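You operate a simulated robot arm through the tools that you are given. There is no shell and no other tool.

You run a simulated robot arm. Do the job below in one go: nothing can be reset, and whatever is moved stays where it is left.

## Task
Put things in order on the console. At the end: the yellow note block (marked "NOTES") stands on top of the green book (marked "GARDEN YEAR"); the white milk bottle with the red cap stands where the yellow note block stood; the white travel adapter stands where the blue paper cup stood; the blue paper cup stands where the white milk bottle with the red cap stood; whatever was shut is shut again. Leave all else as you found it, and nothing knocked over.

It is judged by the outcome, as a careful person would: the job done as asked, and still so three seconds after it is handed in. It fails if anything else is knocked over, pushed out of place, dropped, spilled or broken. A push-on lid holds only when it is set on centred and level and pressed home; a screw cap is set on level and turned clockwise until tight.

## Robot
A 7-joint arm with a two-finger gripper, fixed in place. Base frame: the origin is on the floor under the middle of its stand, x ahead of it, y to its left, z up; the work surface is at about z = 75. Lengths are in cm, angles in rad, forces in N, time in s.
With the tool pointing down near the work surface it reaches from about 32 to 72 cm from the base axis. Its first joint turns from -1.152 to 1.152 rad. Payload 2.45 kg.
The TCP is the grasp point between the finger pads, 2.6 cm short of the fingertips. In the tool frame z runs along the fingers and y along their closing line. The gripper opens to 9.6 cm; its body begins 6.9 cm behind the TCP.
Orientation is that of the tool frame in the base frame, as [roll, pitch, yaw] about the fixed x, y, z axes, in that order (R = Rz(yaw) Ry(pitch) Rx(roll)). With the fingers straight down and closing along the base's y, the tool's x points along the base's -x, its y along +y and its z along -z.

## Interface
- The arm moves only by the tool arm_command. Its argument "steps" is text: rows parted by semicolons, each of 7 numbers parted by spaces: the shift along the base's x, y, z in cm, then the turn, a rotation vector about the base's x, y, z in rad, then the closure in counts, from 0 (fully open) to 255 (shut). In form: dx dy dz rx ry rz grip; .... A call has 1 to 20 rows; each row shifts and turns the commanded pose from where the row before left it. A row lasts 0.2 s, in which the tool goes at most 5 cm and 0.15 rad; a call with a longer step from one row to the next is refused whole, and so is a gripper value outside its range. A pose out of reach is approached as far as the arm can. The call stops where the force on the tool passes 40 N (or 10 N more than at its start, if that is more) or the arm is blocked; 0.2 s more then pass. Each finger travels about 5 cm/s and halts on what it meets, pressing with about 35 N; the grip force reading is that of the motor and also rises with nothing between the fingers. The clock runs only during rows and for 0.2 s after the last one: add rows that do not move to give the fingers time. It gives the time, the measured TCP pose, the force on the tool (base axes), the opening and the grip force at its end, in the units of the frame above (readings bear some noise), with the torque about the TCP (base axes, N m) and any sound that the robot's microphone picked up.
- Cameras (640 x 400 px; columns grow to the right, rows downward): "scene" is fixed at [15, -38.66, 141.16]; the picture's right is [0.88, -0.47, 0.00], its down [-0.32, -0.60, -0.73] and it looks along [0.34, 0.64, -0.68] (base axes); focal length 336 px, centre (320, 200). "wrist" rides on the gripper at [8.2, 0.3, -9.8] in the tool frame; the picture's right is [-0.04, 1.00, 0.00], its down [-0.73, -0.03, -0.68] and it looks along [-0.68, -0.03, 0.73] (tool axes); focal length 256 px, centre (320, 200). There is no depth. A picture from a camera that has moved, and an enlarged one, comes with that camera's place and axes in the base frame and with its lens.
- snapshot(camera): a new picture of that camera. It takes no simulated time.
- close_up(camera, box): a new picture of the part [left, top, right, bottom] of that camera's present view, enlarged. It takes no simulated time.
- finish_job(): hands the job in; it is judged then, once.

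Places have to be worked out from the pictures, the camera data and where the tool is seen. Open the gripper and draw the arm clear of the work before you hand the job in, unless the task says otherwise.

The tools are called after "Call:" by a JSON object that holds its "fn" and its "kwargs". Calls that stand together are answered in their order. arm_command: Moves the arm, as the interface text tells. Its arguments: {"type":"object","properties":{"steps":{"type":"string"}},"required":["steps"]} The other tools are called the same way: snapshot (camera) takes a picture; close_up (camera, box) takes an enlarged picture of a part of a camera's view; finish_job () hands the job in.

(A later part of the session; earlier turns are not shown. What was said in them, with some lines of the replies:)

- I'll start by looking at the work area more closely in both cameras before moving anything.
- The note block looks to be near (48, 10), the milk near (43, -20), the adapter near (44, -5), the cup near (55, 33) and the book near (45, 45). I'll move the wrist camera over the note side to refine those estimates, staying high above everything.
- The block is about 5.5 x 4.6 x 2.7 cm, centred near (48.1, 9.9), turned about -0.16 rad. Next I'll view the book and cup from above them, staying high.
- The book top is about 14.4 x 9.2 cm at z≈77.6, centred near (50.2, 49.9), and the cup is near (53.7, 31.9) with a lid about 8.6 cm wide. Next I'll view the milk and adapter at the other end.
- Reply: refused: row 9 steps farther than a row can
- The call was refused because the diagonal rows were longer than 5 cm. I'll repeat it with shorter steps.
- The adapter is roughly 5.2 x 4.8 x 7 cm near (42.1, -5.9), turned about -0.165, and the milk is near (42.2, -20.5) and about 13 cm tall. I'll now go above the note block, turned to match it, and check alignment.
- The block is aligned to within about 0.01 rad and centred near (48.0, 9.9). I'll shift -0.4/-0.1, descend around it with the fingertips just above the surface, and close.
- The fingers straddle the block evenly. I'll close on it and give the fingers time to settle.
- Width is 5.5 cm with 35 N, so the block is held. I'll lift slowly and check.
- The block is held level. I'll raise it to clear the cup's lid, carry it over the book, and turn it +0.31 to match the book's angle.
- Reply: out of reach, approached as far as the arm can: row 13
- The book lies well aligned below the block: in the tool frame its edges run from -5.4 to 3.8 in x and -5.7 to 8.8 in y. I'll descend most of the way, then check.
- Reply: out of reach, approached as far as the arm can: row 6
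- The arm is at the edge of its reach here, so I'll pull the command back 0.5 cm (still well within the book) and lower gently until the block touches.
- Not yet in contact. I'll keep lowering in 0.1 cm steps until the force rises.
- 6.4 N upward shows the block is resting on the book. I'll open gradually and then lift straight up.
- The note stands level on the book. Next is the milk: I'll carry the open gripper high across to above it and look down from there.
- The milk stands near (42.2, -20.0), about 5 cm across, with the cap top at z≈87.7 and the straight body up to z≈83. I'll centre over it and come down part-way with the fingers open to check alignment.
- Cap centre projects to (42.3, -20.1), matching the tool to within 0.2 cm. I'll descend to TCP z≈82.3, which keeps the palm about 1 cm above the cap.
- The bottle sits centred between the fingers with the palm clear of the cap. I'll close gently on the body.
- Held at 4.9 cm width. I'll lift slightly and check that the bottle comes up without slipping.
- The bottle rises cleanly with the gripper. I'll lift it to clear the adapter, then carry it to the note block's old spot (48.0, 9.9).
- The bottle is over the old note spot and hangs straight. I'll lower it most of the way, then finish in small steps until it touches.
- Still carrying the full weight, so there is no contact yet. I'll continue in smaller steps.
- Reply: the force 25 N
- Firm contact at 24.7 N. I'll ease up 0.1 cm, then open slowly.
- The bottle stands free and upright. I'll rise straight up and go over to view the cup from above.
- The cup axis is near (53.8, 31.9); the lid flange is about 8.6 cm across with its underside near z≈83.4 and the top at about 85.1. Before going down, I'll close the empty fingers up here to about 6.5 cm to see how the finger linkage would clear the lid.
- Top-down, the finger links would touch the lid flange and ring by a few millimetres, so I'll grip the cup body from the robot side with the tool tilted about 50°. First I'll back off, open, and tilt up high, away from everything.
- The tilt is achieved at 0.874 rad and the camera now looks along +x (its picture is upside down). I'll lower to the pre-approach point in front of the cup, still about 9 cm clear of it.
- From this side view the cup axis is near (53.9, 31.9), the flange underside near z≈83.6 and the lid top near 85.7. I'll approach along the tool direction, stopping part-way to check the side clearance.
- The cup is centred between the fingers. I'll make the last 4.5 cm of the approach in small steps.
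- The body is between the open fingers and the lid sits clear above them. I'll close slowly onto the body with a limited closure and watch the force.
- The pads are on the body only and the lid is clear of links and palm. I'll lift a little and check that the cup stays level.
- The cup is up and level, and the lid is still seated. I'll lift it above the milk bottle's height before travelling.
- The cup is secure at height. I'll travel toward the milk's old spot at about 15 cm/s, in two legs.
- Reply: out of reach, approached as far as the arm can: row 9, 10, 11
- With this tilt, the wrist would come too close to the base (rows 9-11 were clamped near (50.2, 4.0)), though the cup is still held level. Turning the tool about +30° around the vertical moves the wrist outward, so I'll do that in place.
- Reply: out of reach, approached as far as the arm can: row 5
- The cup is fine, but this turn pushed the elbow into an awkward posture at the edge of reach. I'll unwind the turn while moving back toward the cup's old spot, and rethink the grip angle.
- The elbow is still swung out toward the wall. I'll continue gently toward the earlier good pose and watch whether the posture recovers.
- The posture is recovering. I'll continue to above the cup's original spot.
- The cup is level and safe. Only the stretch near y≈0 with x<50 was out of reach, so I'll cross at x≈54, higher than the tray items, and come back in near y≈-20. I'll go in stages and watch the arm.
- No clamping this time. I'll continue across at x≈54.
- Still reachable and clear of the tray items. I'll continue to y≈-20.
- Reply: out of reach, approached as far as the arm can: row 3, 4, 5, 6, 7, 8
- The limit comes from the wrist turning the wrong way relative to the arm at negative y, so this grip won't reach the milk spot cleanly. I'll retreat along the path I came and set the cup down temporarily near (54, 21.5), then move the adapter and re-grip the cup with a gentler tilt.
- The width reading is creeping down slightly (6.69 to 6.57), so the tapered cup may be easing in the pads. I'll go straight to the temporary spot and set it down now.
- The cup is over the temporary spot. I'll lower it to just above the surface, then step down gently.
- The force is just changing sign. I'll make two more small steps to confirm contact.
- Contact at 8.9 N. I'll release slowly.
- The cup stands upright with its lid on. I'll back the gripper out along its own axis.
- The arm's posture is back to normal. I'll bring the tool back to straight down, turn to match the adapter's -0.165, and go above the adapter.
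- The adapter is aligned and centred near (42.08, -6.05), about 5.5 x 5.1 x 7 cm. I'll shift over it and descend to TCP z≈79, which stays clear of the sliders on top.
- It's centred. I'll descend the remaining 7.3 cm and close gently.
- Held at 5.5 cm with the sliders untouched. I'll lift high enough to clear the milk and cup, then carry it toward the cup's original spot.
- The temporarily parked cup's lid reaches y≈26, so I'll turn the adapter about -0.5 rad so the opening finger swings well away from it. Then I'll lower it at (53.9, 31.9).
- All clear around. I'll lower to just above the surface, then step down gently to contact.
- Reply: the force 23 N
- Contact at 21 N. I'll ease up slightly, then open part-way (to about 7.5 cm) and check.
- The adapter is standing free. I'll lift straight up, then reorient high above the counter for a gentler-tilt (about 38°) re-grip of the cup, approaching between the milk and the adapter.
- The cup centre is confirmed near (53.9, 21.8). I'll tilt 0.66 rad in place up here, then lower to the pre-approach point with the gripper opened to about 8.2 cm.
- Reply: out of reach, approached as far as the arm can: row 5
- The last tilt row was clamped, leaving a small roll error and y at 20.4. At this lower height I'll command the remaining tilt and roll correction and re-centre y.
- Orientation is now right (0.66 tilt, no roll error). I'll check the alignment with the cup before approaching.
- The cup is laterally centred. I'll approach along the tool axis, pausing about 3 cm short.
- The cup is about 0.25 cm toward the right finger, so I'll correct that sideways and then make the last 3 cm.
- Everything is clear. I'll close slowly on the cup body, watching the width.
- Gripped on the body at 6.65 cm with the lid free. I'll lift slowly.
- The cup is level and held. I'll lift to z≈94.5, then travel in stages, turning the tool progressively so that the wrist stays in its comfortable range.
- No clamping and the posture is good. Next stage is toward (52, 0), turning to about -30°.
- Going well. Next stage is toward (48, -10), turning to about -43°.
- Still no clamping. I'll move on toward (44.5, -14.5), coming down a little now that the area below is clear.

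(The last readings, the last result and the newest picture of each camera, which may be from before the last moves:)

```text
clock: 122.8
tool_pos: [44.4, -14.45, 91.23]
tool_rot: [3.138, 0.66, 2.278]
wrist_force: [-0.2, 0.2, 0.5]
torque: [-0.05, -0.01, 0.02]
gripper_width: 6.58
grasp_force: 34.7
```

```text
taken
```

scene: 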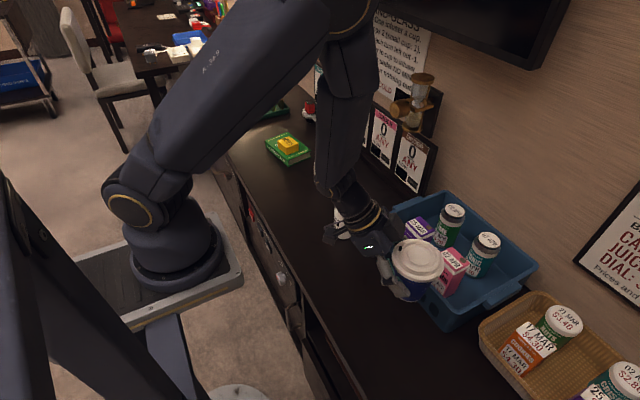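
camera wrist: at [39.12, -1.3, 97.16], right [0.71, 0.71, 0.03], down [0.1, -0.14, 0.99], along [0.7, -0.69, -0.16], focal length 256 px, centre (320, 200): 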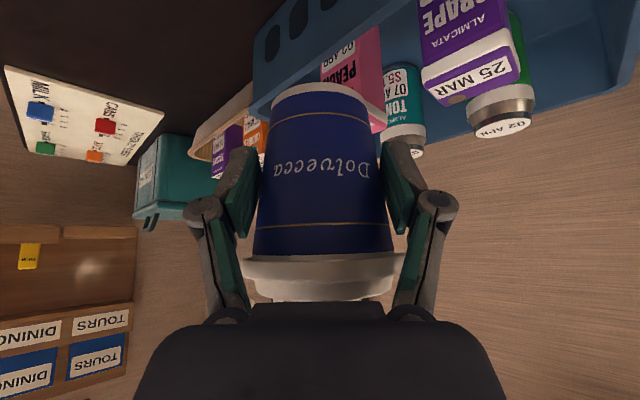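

Next is the last horizontal stage, to put the cup's axis over the milk's old spot (42.2, -20.0).

Call:
{"fn": "arm_command", "kwargs": {"steps": "-0.5 -0.7 -0.3 0 0 -0.02 92; -0.9 -1.2 -0.7 0 0 -0.03 92; -0.9 -1.2 -1 0 0 -0.03 92; -0.5 -0.8 -1 0 0 -0.02 92; -0.25 -0.4 -0.5 0 0 0 92; 0 0 0 0 0 0 92; 0 0 0 0 0 0 92"}}

Call:
{"fn": "snapshot", "kwargs": {"camera": "scene"}}

Call:
{"fn": "snapshot", "kwargs": {"camera": "wrist"}}

```text
clock: 124.4
tool_pos: [41.48, -18.86, 87.89]
tool_rot: [3.14, 0.661, 2.178]
wrist_force: [-0.7, 0.4, -0.5]
torque: [0.01, 0.0, 0.0]
gripper_width: 6.57
grasp_force: 35.0
```

```text
taken
```

scene: 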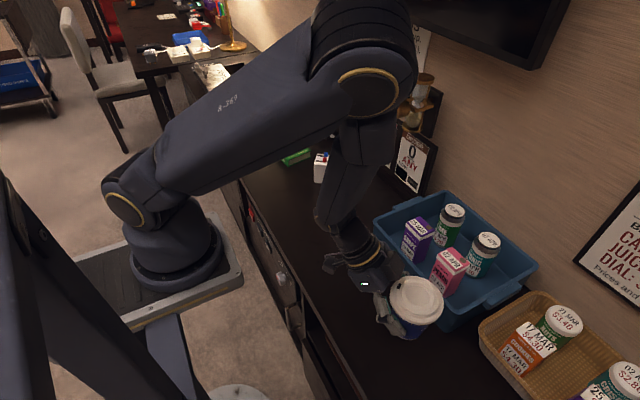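

```text
taken
camera wrist: at [34.52, -8.5, 90.65], right [0.84, 0.55, 0.03], down [0.07, -0.15, 0.99], along [0.54, -0.82, -0.16], focal length 256 px, centre (320, 200)
```

wrist: 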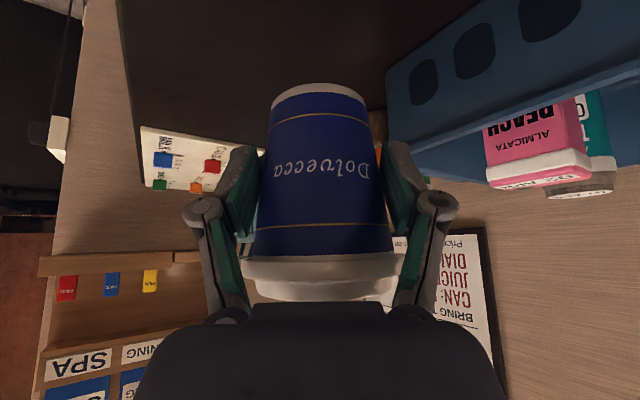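

Call:
{"fn": "close_up", "kwargs": {"camera": "scene", "box": [360, 250, 480, 350]}}

```text
4.00 times, centred on (420, 300) of scene
camera zoom: at [15.0, -38.66, 141.16], right [0.88, -0.47, 0.0], down [-0.32, -0.6, -0.73], along [0.34, 0.64, -0.68], focal length 1344 px, centre (-80, -200)
```

zoom: 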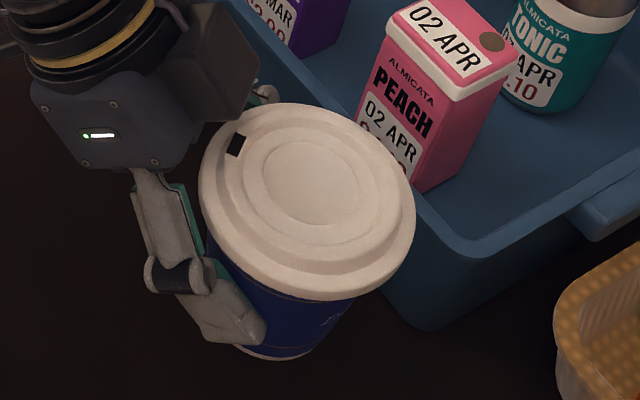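

The cup axis is within about 0.4 cm of target. I'll nudge it (-0.15, +0.25) and lower it to just above the surface.

Call:
{"fn": "arm_command", "kwargs": {"steps": "-0.15 0.25 -0.5 0 0 0 92; 0 0 -1.5 0 0 0 92; 0 0 -2 0 0 0 92; 0 0 -1.5 0 0 0 92; 0 0 -0.8 0 0 0 92; 0 0 -0.4 0 0 0 92; 0 0 0 0 0 0 92; 0 0 0 0 0 0 92"}}

Call:
{"fn": "close_up", "kwargs": {"camera": "scene", "box": [340, 240, 480, 370]}}

Call:
{"fn": "snapshot", "kwargs": {"camera": "wrist"}}

```text
clock: 126.2
tool_pos: [41.32, -18.5, 81.23]
tool_rot: [3.14, 0.659, 2.176]
wrist_force: [0.7, 0.0, -0.2]
torque: [0.03, 0.02, 0.0]
gripper_width: 6.59
grasp_force: 34.5
```

```text
3.08 times, centred on (410, 305) of scene
camera zoom: at [15.0, -38.66, 141.16], right [0.88, -0.47, 0.0], down [-0.32, -0.6, -0.73], along [0.34, 0.64, -0.68], focal length 1034 px, centre (43, -123)
```

zoom: 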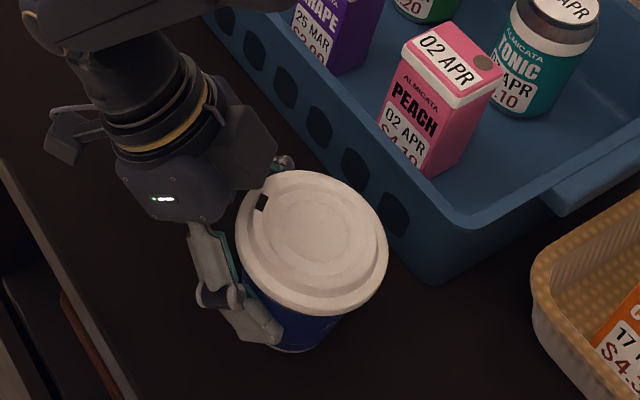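

```text
taken
camera wrist: at [34.33, -8.14, 83.98], right [0.84, 0.54, 0.03], down [0.07, -0.15, 0.99], along [0.54, -0.82, -0.16], focal length 256 px, centre (320, 200)
```

wrist: 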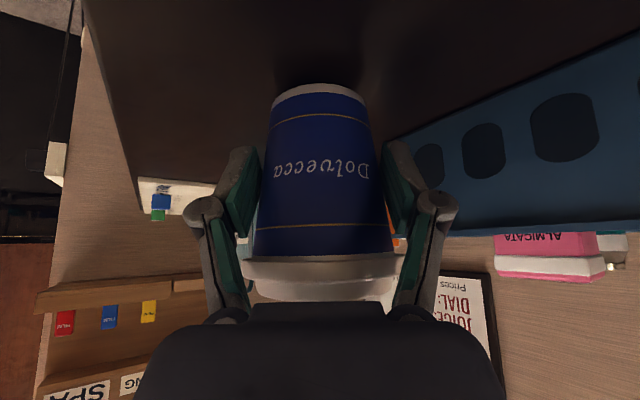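

The cup axis now projects to (42.3, -20.2), right at the milk's old spot. I'll lower it in small steps to contact.

Call:
{"fn": "arm_command", "kwargs": {"steps": "0 0 -0.4 0 0 0 92; 0 0 -0.3 0 0 0 92; 0 0 -0.15 0 0 0 92; 0 0 -0.1 0 0 0 92; 0 0 0 0 0 0 92"}}

```text
clock: 127.4
tool_pos: [41.31, -18.53, 80.16]
tool_rot: [3.137, 0.66, 2.178]
wrist_force: [-0.2, 0.2, -0.8]
torque: [0.05, 0.03, -0.03]
gripper_width: 6.6
grasp_force: 35.7
```

Call:
{"fn": "arm_command", "kwargs": {"steps": "0 0 -0.08 0 0 0 92; 0 0 -0.08 0 0 0 92; 0 0 0 0 0 0 92"}}

```text
clock: 128.2
tool_pos: [41.16, -18.51, 80.1]
tool_rot: [3.139, 0.659, 2.177]
wrist_force: [-0.5, 0.2, 1.1]
torque: [-0.04, -0.03, -0.01]
gripper_width: 6.58
grasp_force: 35.2
```

One more small step to confirm contact.

Call:
{"fn": "arm_command", "kwargs": {"steps": "0 0 -0.07 0 0 0 92; 0 0 0 0 0 0 92; 0 0 0 0 0 0 92"}}

```text
clock: 129.0
tool_pos: [41.35, -18.52, 80.11]
tool_rot: [3.138, 0.663, 2.177]
wrist_force: [-0.9, 1.1, 8.0]
torque: [-0.06, -0.14, 0.03]
gripper_width: 6.6
grasp_force: 35.2
```

Contact at 8 N. I'll release slowly.

Call:
{"fn": "arm_command", "kwargs": {"steps": "0 0 0.03 0 0 0 86; 0 0 0 0 0 0 80; 0 0 0 0 0 0 74; 0 0 0 0 0 0 64; 0 0 0 0 0 0 50; 0 0 0 0 0 0 37; 0 0 0 0 0 0 30; 0 0 0 0 0 0 30"}}

Call:
{"fn": "snapshot", "kwargs": {"camera": "wrist"}}

Call:
{"fn": "close_up", "kwargs": {"camera": "scene", "box": [340, 240, 480, 370]}}

```text
clock: 130.8
tool_pos: [41.37, -18.45, 80.0]
tool_rot: [3.137, 0.66, 2.178]
wrist_force: [0.1, -0.3, -0.1]
torque: [0.0, -0.01, -0.01]
gripper_width: 8.46
grasp_force: 0.0
```

```text
taken
camera wrist: at [34.36, -8.16, 82.82], right [0.84, 0.55, 0.03], down [0.07, -0.15, 0.99], along [0.54, -0.82, -0.16], focal length 256 px, centre (320, 200)
```

wrist: 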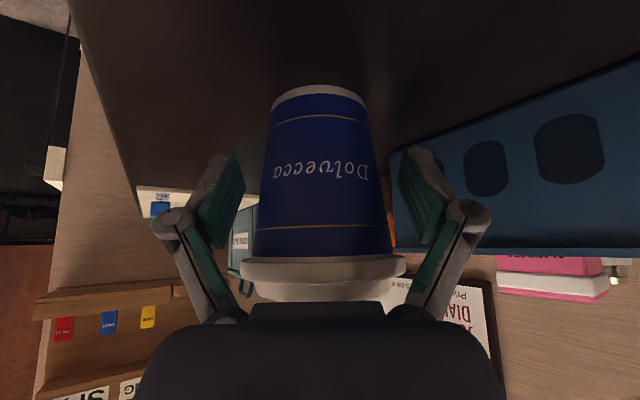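

```text
3.08 times, centred on (410, 305) of scene
camera zoom: at [15.0, -38.66, 141.16], right [0.88, -0.47, 0.0], down [-0.32, -0.6, -0.73], along [0.34, 0.64, -0.68], focal length 1034 px, centre (43, -123)
```

zoom: 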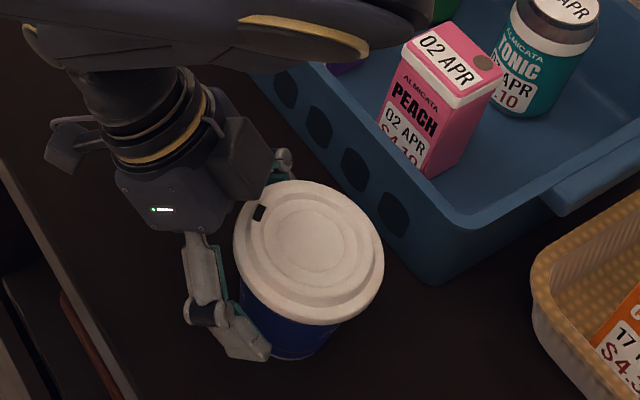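

Call:
{"fn": "snapshot", "kwargs": {"camera": "scene"}}

```text
taken
```

scene: 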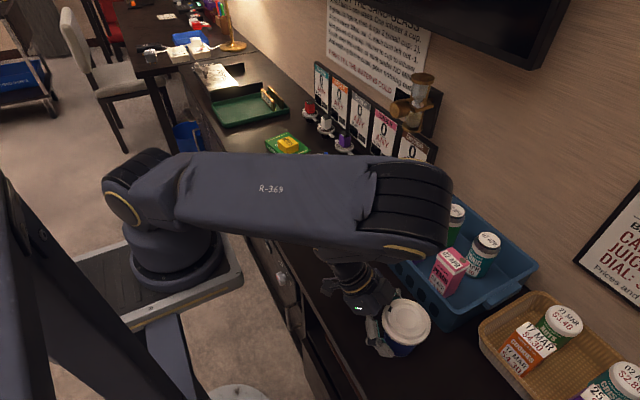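

The cup stands upright at the milk's old spot with the lid on. Backing straight out would fold the arm too far, so I'll open fully (9.6 cm against the 8.7 cm lid, centred) and rise straight up in small steps, watching the force.

Call:
{"fn": "arm_command", "kwargs": {"steps": "0 0 0 0 0 0 15; 0 0 0 0 0 0 0; 0 0 0 0 0 0 0; 0 0 0 0 0 0 0"}}

Call:
{"fn": "close_up", "kwargs": {"camera": "wrist", "box": [140, 110, 500, 330]}}

```text
clock: 131.8
tool_pos: [41.3, -18.54, 79.96]
tool_rot: [3.138, 0.659, 2.178]
wrist_force: [-0.5, 0.4, 0.2]
torque: [0.02, 0.0, 0.0]
gripper_width: 9.59
grasp_force: 0.1
```

```text
1.78 times, centred on (320, 220) of wrist
camera zoom: at [34.36, -8.16, 82.82], right [0.84, 0.55, 0.03], down [0.07, -0.15, 0.99], along [0.54, -0.82, -0.16], focal length 455 px, centre (320, 164)
```

zoom: 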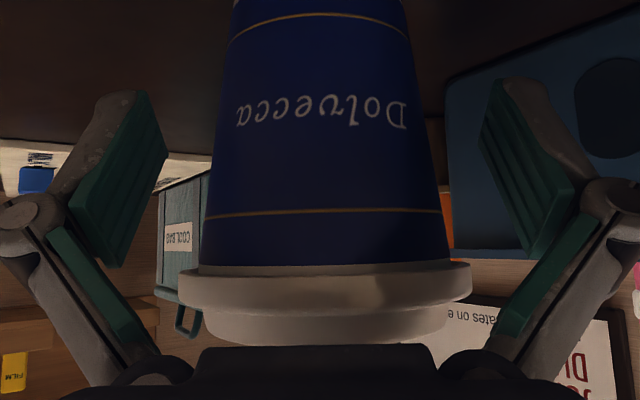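

The cup is centred between the fully open fingers. I'll rise in small steps.

Call:
{"fn": "arm_command", "kwargs": {"steps": "0 0 0.5 0 0 0 0; 0 0 0.5 0 0 0 0; 0 0 0.5 0 0 0 0; 0 0 0.5 0 0 0 0; 0 0 0 0 0 0 0"}}

Call:
{"fn": "snapshot", "kwargs": {"camera": "wrist"}}

```text
clock: 133.0
tool_pos: [41.33, -18.5, 82.04]
tool_rot: [3.135, 0.659, 2.178]
wrist_force: [0.7, -0.1, 0.0]
torque: [-0.01, 0.02, -0.01]
gripper_width: 9.62
grasp_force: 0.0
```

```text
taken
camera wrist: at [34.4, -8.15, 84.86], right [0.84, 0.55, 0.03], down [0.07, -0.15, 0.99], along [0.54, -0.82, -0.17], focal length 256 px, centre (320, 200)
```

wrist: 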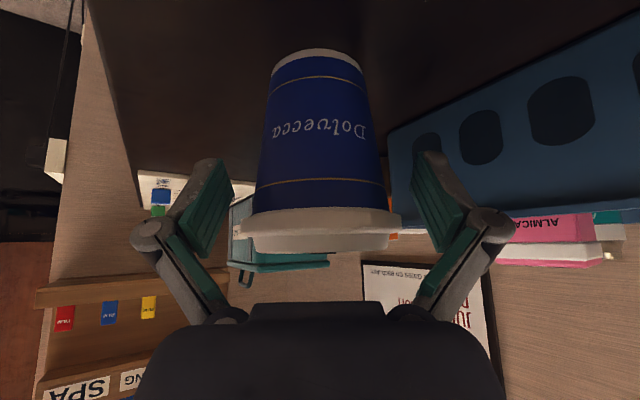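

The lid passes centrally between the fingers with no force. I'll continue straight up.

Call:
{"fn": "arm_command", "kwargs": {"steps": "0 0 0.6 0 0 0 0; 0 0 0.6 0 0 0 0; 0 0 0.6 0 0 0 0; 0 0 0.6 0 0 0 0; 0 0 0.6 0 0 0 0; 0 0 0 0 0 0 0"}}

Call:
{"fn": "snapshot", "kwargs": {"camera": "wrist"}}

```text
clock: 134.4
tool_pos: [41.36, -18.44, 84.99]
tool_rot: [3.137, 0.66, 2.178]
wrist_force: [0.0, -0.1, -0.2]
torque: [0.01, 0.0, -0.03]
gripper_width: 9.55
grasp_force: 0.0
```

```text
taken
camera wrist: at [34.36, -8.13, 87.78], right [0.84, 0.55, 0.03], down [0.07, -0.15, 0.99], along [0.54, -0.82, -0.16], focal length 256 px, centre (320, 200)
```

wrist: 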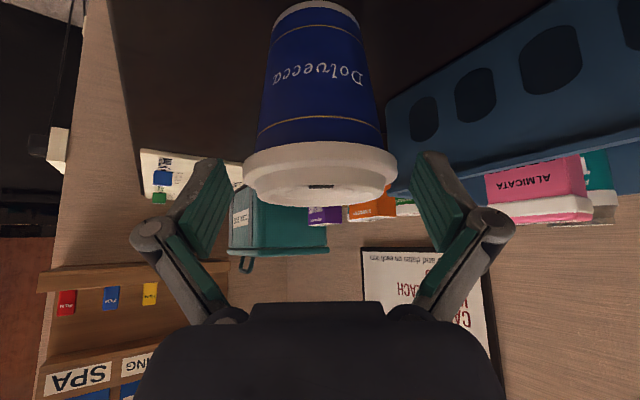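

Call:
{"fn": "arm_command", "kwargs": {"steps": "0 0 0.6 0 0 0 0; 0 0 0.7 0 0 0 0; 0 0 0.8 0 0 0 0; 0 0 1 0 0 0 0; 0 0 1 0 0 0 0; 0 0 1 0 0 0 0; 0 0 1 0 0 0 0; 0 0 0 0 0 0 0"}}

Call:
{"fn": "snapshot", "kwargs": {"camera": "wrist"}}

Call:
{"fn": "snapshot", "kwargs": {"camera": "scene"}}

```text
clock: 136.2
tool_pos: [41.29, -18.44, 91.18]
tool_rot: [3.139, 0.66, 2.179]
wrist_force: [1.4, 0.7, -0.1]
torque: [0.0, 0.01, 0.03]
gripper_width: 9.58
grasp_force: 0.0
```

```text
taken
camera wrist: at [34.37, -8.11, 93.91], right [0.84, 0.55, 0.03], down [0.07, -0.15, 0.99], along [0.54, -0.82, -0.17], focal length 256 px, centre (320, 200)
```

wrist: 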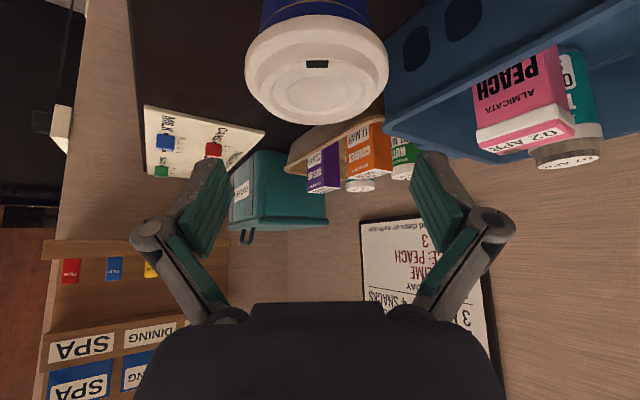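

```text
taken
```

scene: 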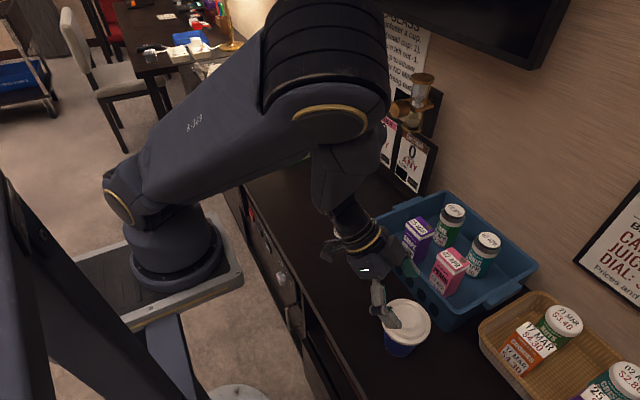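

The gripper is clear above the cup. I'll rise more and retrace toward open space, then bring the tool back to vertical.

Call:
{"fn": "arm_command", "kwargs": {"steps": "0 0 2 0 0 0 0; 0.5 0.7 1.5 0 0 0.02 0; 1.2 1.7 0.5 0 0 0.03 0; 1.5 2.2 0 0 0 0.04 0; 1.5 2 0 0 0 0.04 0; 1.5 2 0 0 0 0.04 0; 0.8 1 0 0 0 0.03 0; 0 0 0 0.0904 0.0961 0 0; 0 0 0 0.0904 0.0961 0 0; 0 0 0 0.0904 0.0961 0 0; 0 0 0 0.0904 0.0961 0 0; 0 0 0 0.0904 0.0961 0 0; 0 0 0 0 0 0 0"}}

Call:
{"fn": "snapshot", "kwargs": {"camera": "scene"}}

Call:
{"fn": "snapshot", "kwargs": {"camera": "wrist"}}

```text
clock: 139.0
tool_pos: [48.2, -8.94, 95.11]
tool_rot: [-3.141, -0.001, 2.381]
wrist_force: [0.2, -0.4, -0.2]
torque: [0.01, 0.02, 0.01]
gripper_width: 9.6
grasp_force: 0.0
```

```text
taken
```

scene: 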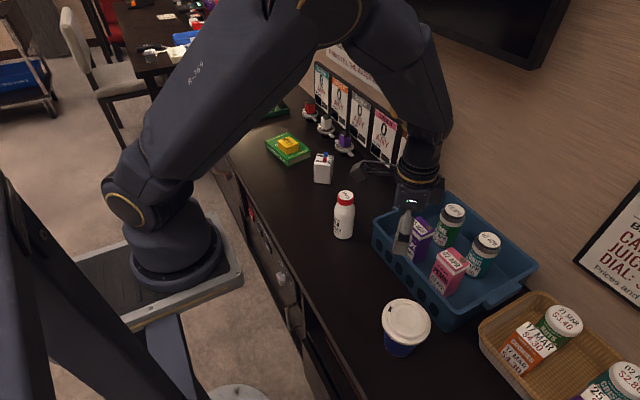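

```text
taken
camera wrist: at [42.55, -3.08, 104.98], right [0.72, 0.69, 0.0], down [0.51, -0.53, 0.68], along [0.47, -0.49, -0.74], focal length 256 px, centre (320, 200)
```

wrist: 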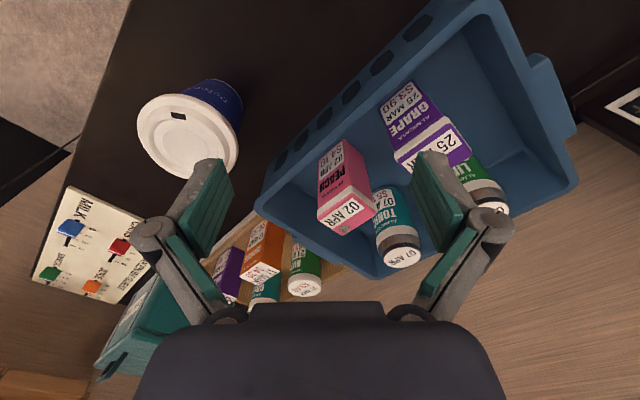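

Everything is standing. I'll rise, turn back to the starting yaw and return to the starting pose, clear of the work.

Call:
{"fn": "arm_command", "kwargs": {"steps": "0 0 2.5 0 0 0.1 0; 0 0 2.5 0 0 0.12 0; -1 4 0 0 0 0.13 0; -1 4 0 0 0 0.13 0; -1.5 4 0 0 0 0.13 0; -1.5 4 0 0 0 0.1 0; -1.5 4 0 0 0 0.05 0; -1.5 4 0 0 0 0 0; -1.5 4 0 0 0 0 0; -1.5 3.5 0 0 0 0 0; 0 0 0 0 0 0 0; 0 0 0 0 0 0 0"}}

Call:
{"fn": "snapshot", "kwargs": {"camera": "scene"}}

Call:
{"fn": "snapshot", "kwargs": {"camera": "wrist"}}

```text
clock: 141.6
tool_pos: [37.51, 22.66, 99.96]
tool_rot: [-3.137, 0.001, 3.14]
wrist_force: [0.1, -0.4, -0.7]
torque: [0.01, 0.0, 0.02]
gripper_width: 9.62
grasp_force: 0.1
```

```text
taken
```

scene: 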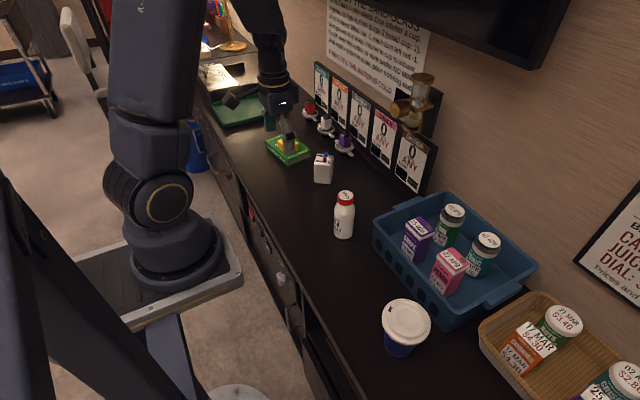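

```text
taken
camera wrist: at [29.14, 22.99, 109.74], right [0.04, 1.0, 0.0], down [0.73, -0.03, 0.68], along [0.68, -0.03, -0.73], focal length 256 px, centre (320, 200)
```

wrist: 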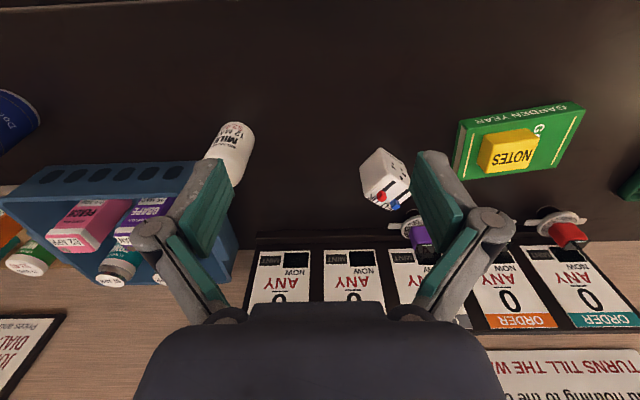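

Final checks: I'll look closely at each placed object.

Call:
{"fn": "close_up", "kwargs": {"camera": "scene", "box": [360, 280, 460, 370]}}

Call:
{"fn": "close_up", "kwargs": {"camera": "scene", "box": [250, 110, 370, 200]}}

Call:
{"fn": "close_up", "kwargs": {"camera": "scene", "box": [300, 170, 400, 250]}}

Call:
{"fn": "close_up", "kwargs": {"camera": "wrist", "box": [340, 90, 600, 230]}}

```text
4.44 times, centred on (410, 325) of scene
camera zoom: at [15.01, -38.66, 141.16], right [0.88, -0.47, 0.0], down [-0.32, -0.6, -0.73], along [0.34, 0.64, -0.68], focal length 1493 px, centre (-80, -356)
```

zoom: 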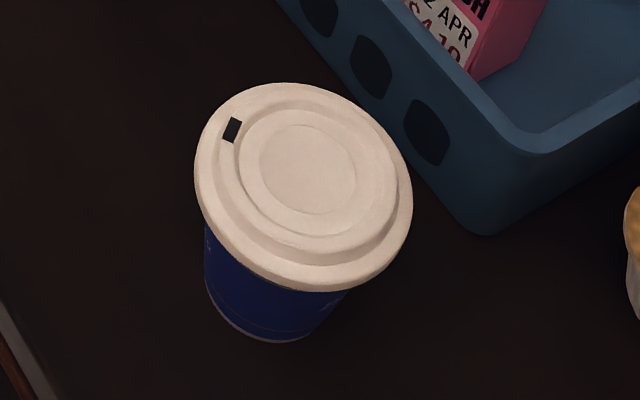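

```text
4.44 times, centred on (310, 155) of scene
camera zoom: at [15.01, -38.66, 141.16], right [0.88, -0.47, 0.0], down [-0.32, -0.6, -0.73], along [0.34, 0.64, -0.68], focal length 1493 px, centre (364, 400)
```

zoom: 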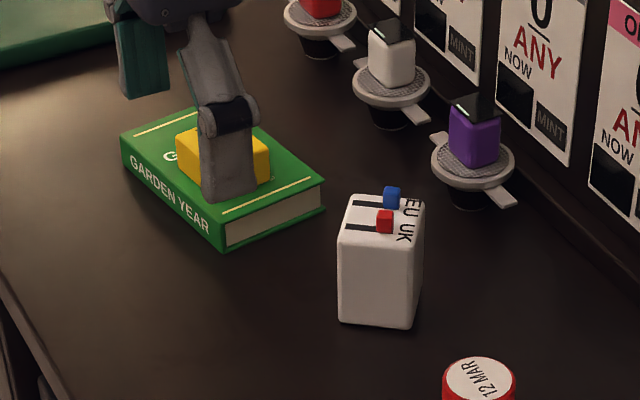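

```text
5.00 times, centred on (350, 210) of scene
camera zoom: at [15.01, -38.66, 141.16], right [0.88, -0.47, 0.0], down [-0.32, -0.6, -0.73], along [0.34, 0.64, -0.68], focal length 1680 px, centre (170, 150)
```

zoom: 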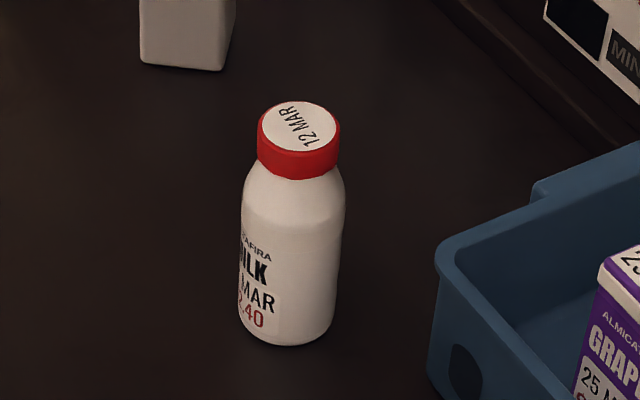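

```text
2.46 times, centred on (470, 160) of wrist
camera zoom: at [29.14, 22.99, 109.74], right [0.04, 1.0, 0.0], down [0.73, -0.03, 0.68], along [0.68, -0.03, -0.73], focal length 630 px, centre (-49, 298)
```

zoom: 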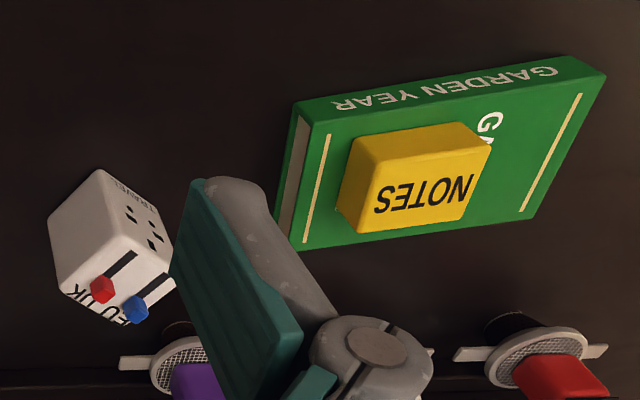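

All four objects are where they should be:
- **Note block:** flat on the book.
- **Milk:** at the note's old spot.
- **Adapter:** at the cup's old spot.
- **Cup:** lid on, at the milk's old spot.

Nothing was opened, nothing else has moved, and the gripper is open and back at its starting pose, so I'm handing the job in.

Call:
{"fn": "finish_job", "kwargs": {}}

```text
The job is handed in.
```

I finished the job and handed it in; all four objects are in their new places and upright. I don't have the judging result.

- **Note block:** it rests flat on the green book, fully on the cover but a little toward the near edge, because the book is close to the arm's reach limit.
- **Milk bottle:** it stands where the note block was, with its cap untouched.
- **Travel adapter:** it stands where the paper cup was, with the sliders on top untouched. I turned it about 30° from its original angle so the opening fingers would clear the cup.
- **Paper cup:** it stands where the milk bottle was, level and with its lid still on. I had to set it down once partway and grip it again at a gentler tilt, because the first grip could not reach the milk's old spot.

Final positions look within about half a centimetre of the original spots, judged from the camera views. I opened nothing, nothing was knocked over, and the rest of the console looks as it did at the start. The gripper is open and back at its starting pose, clear of everything.
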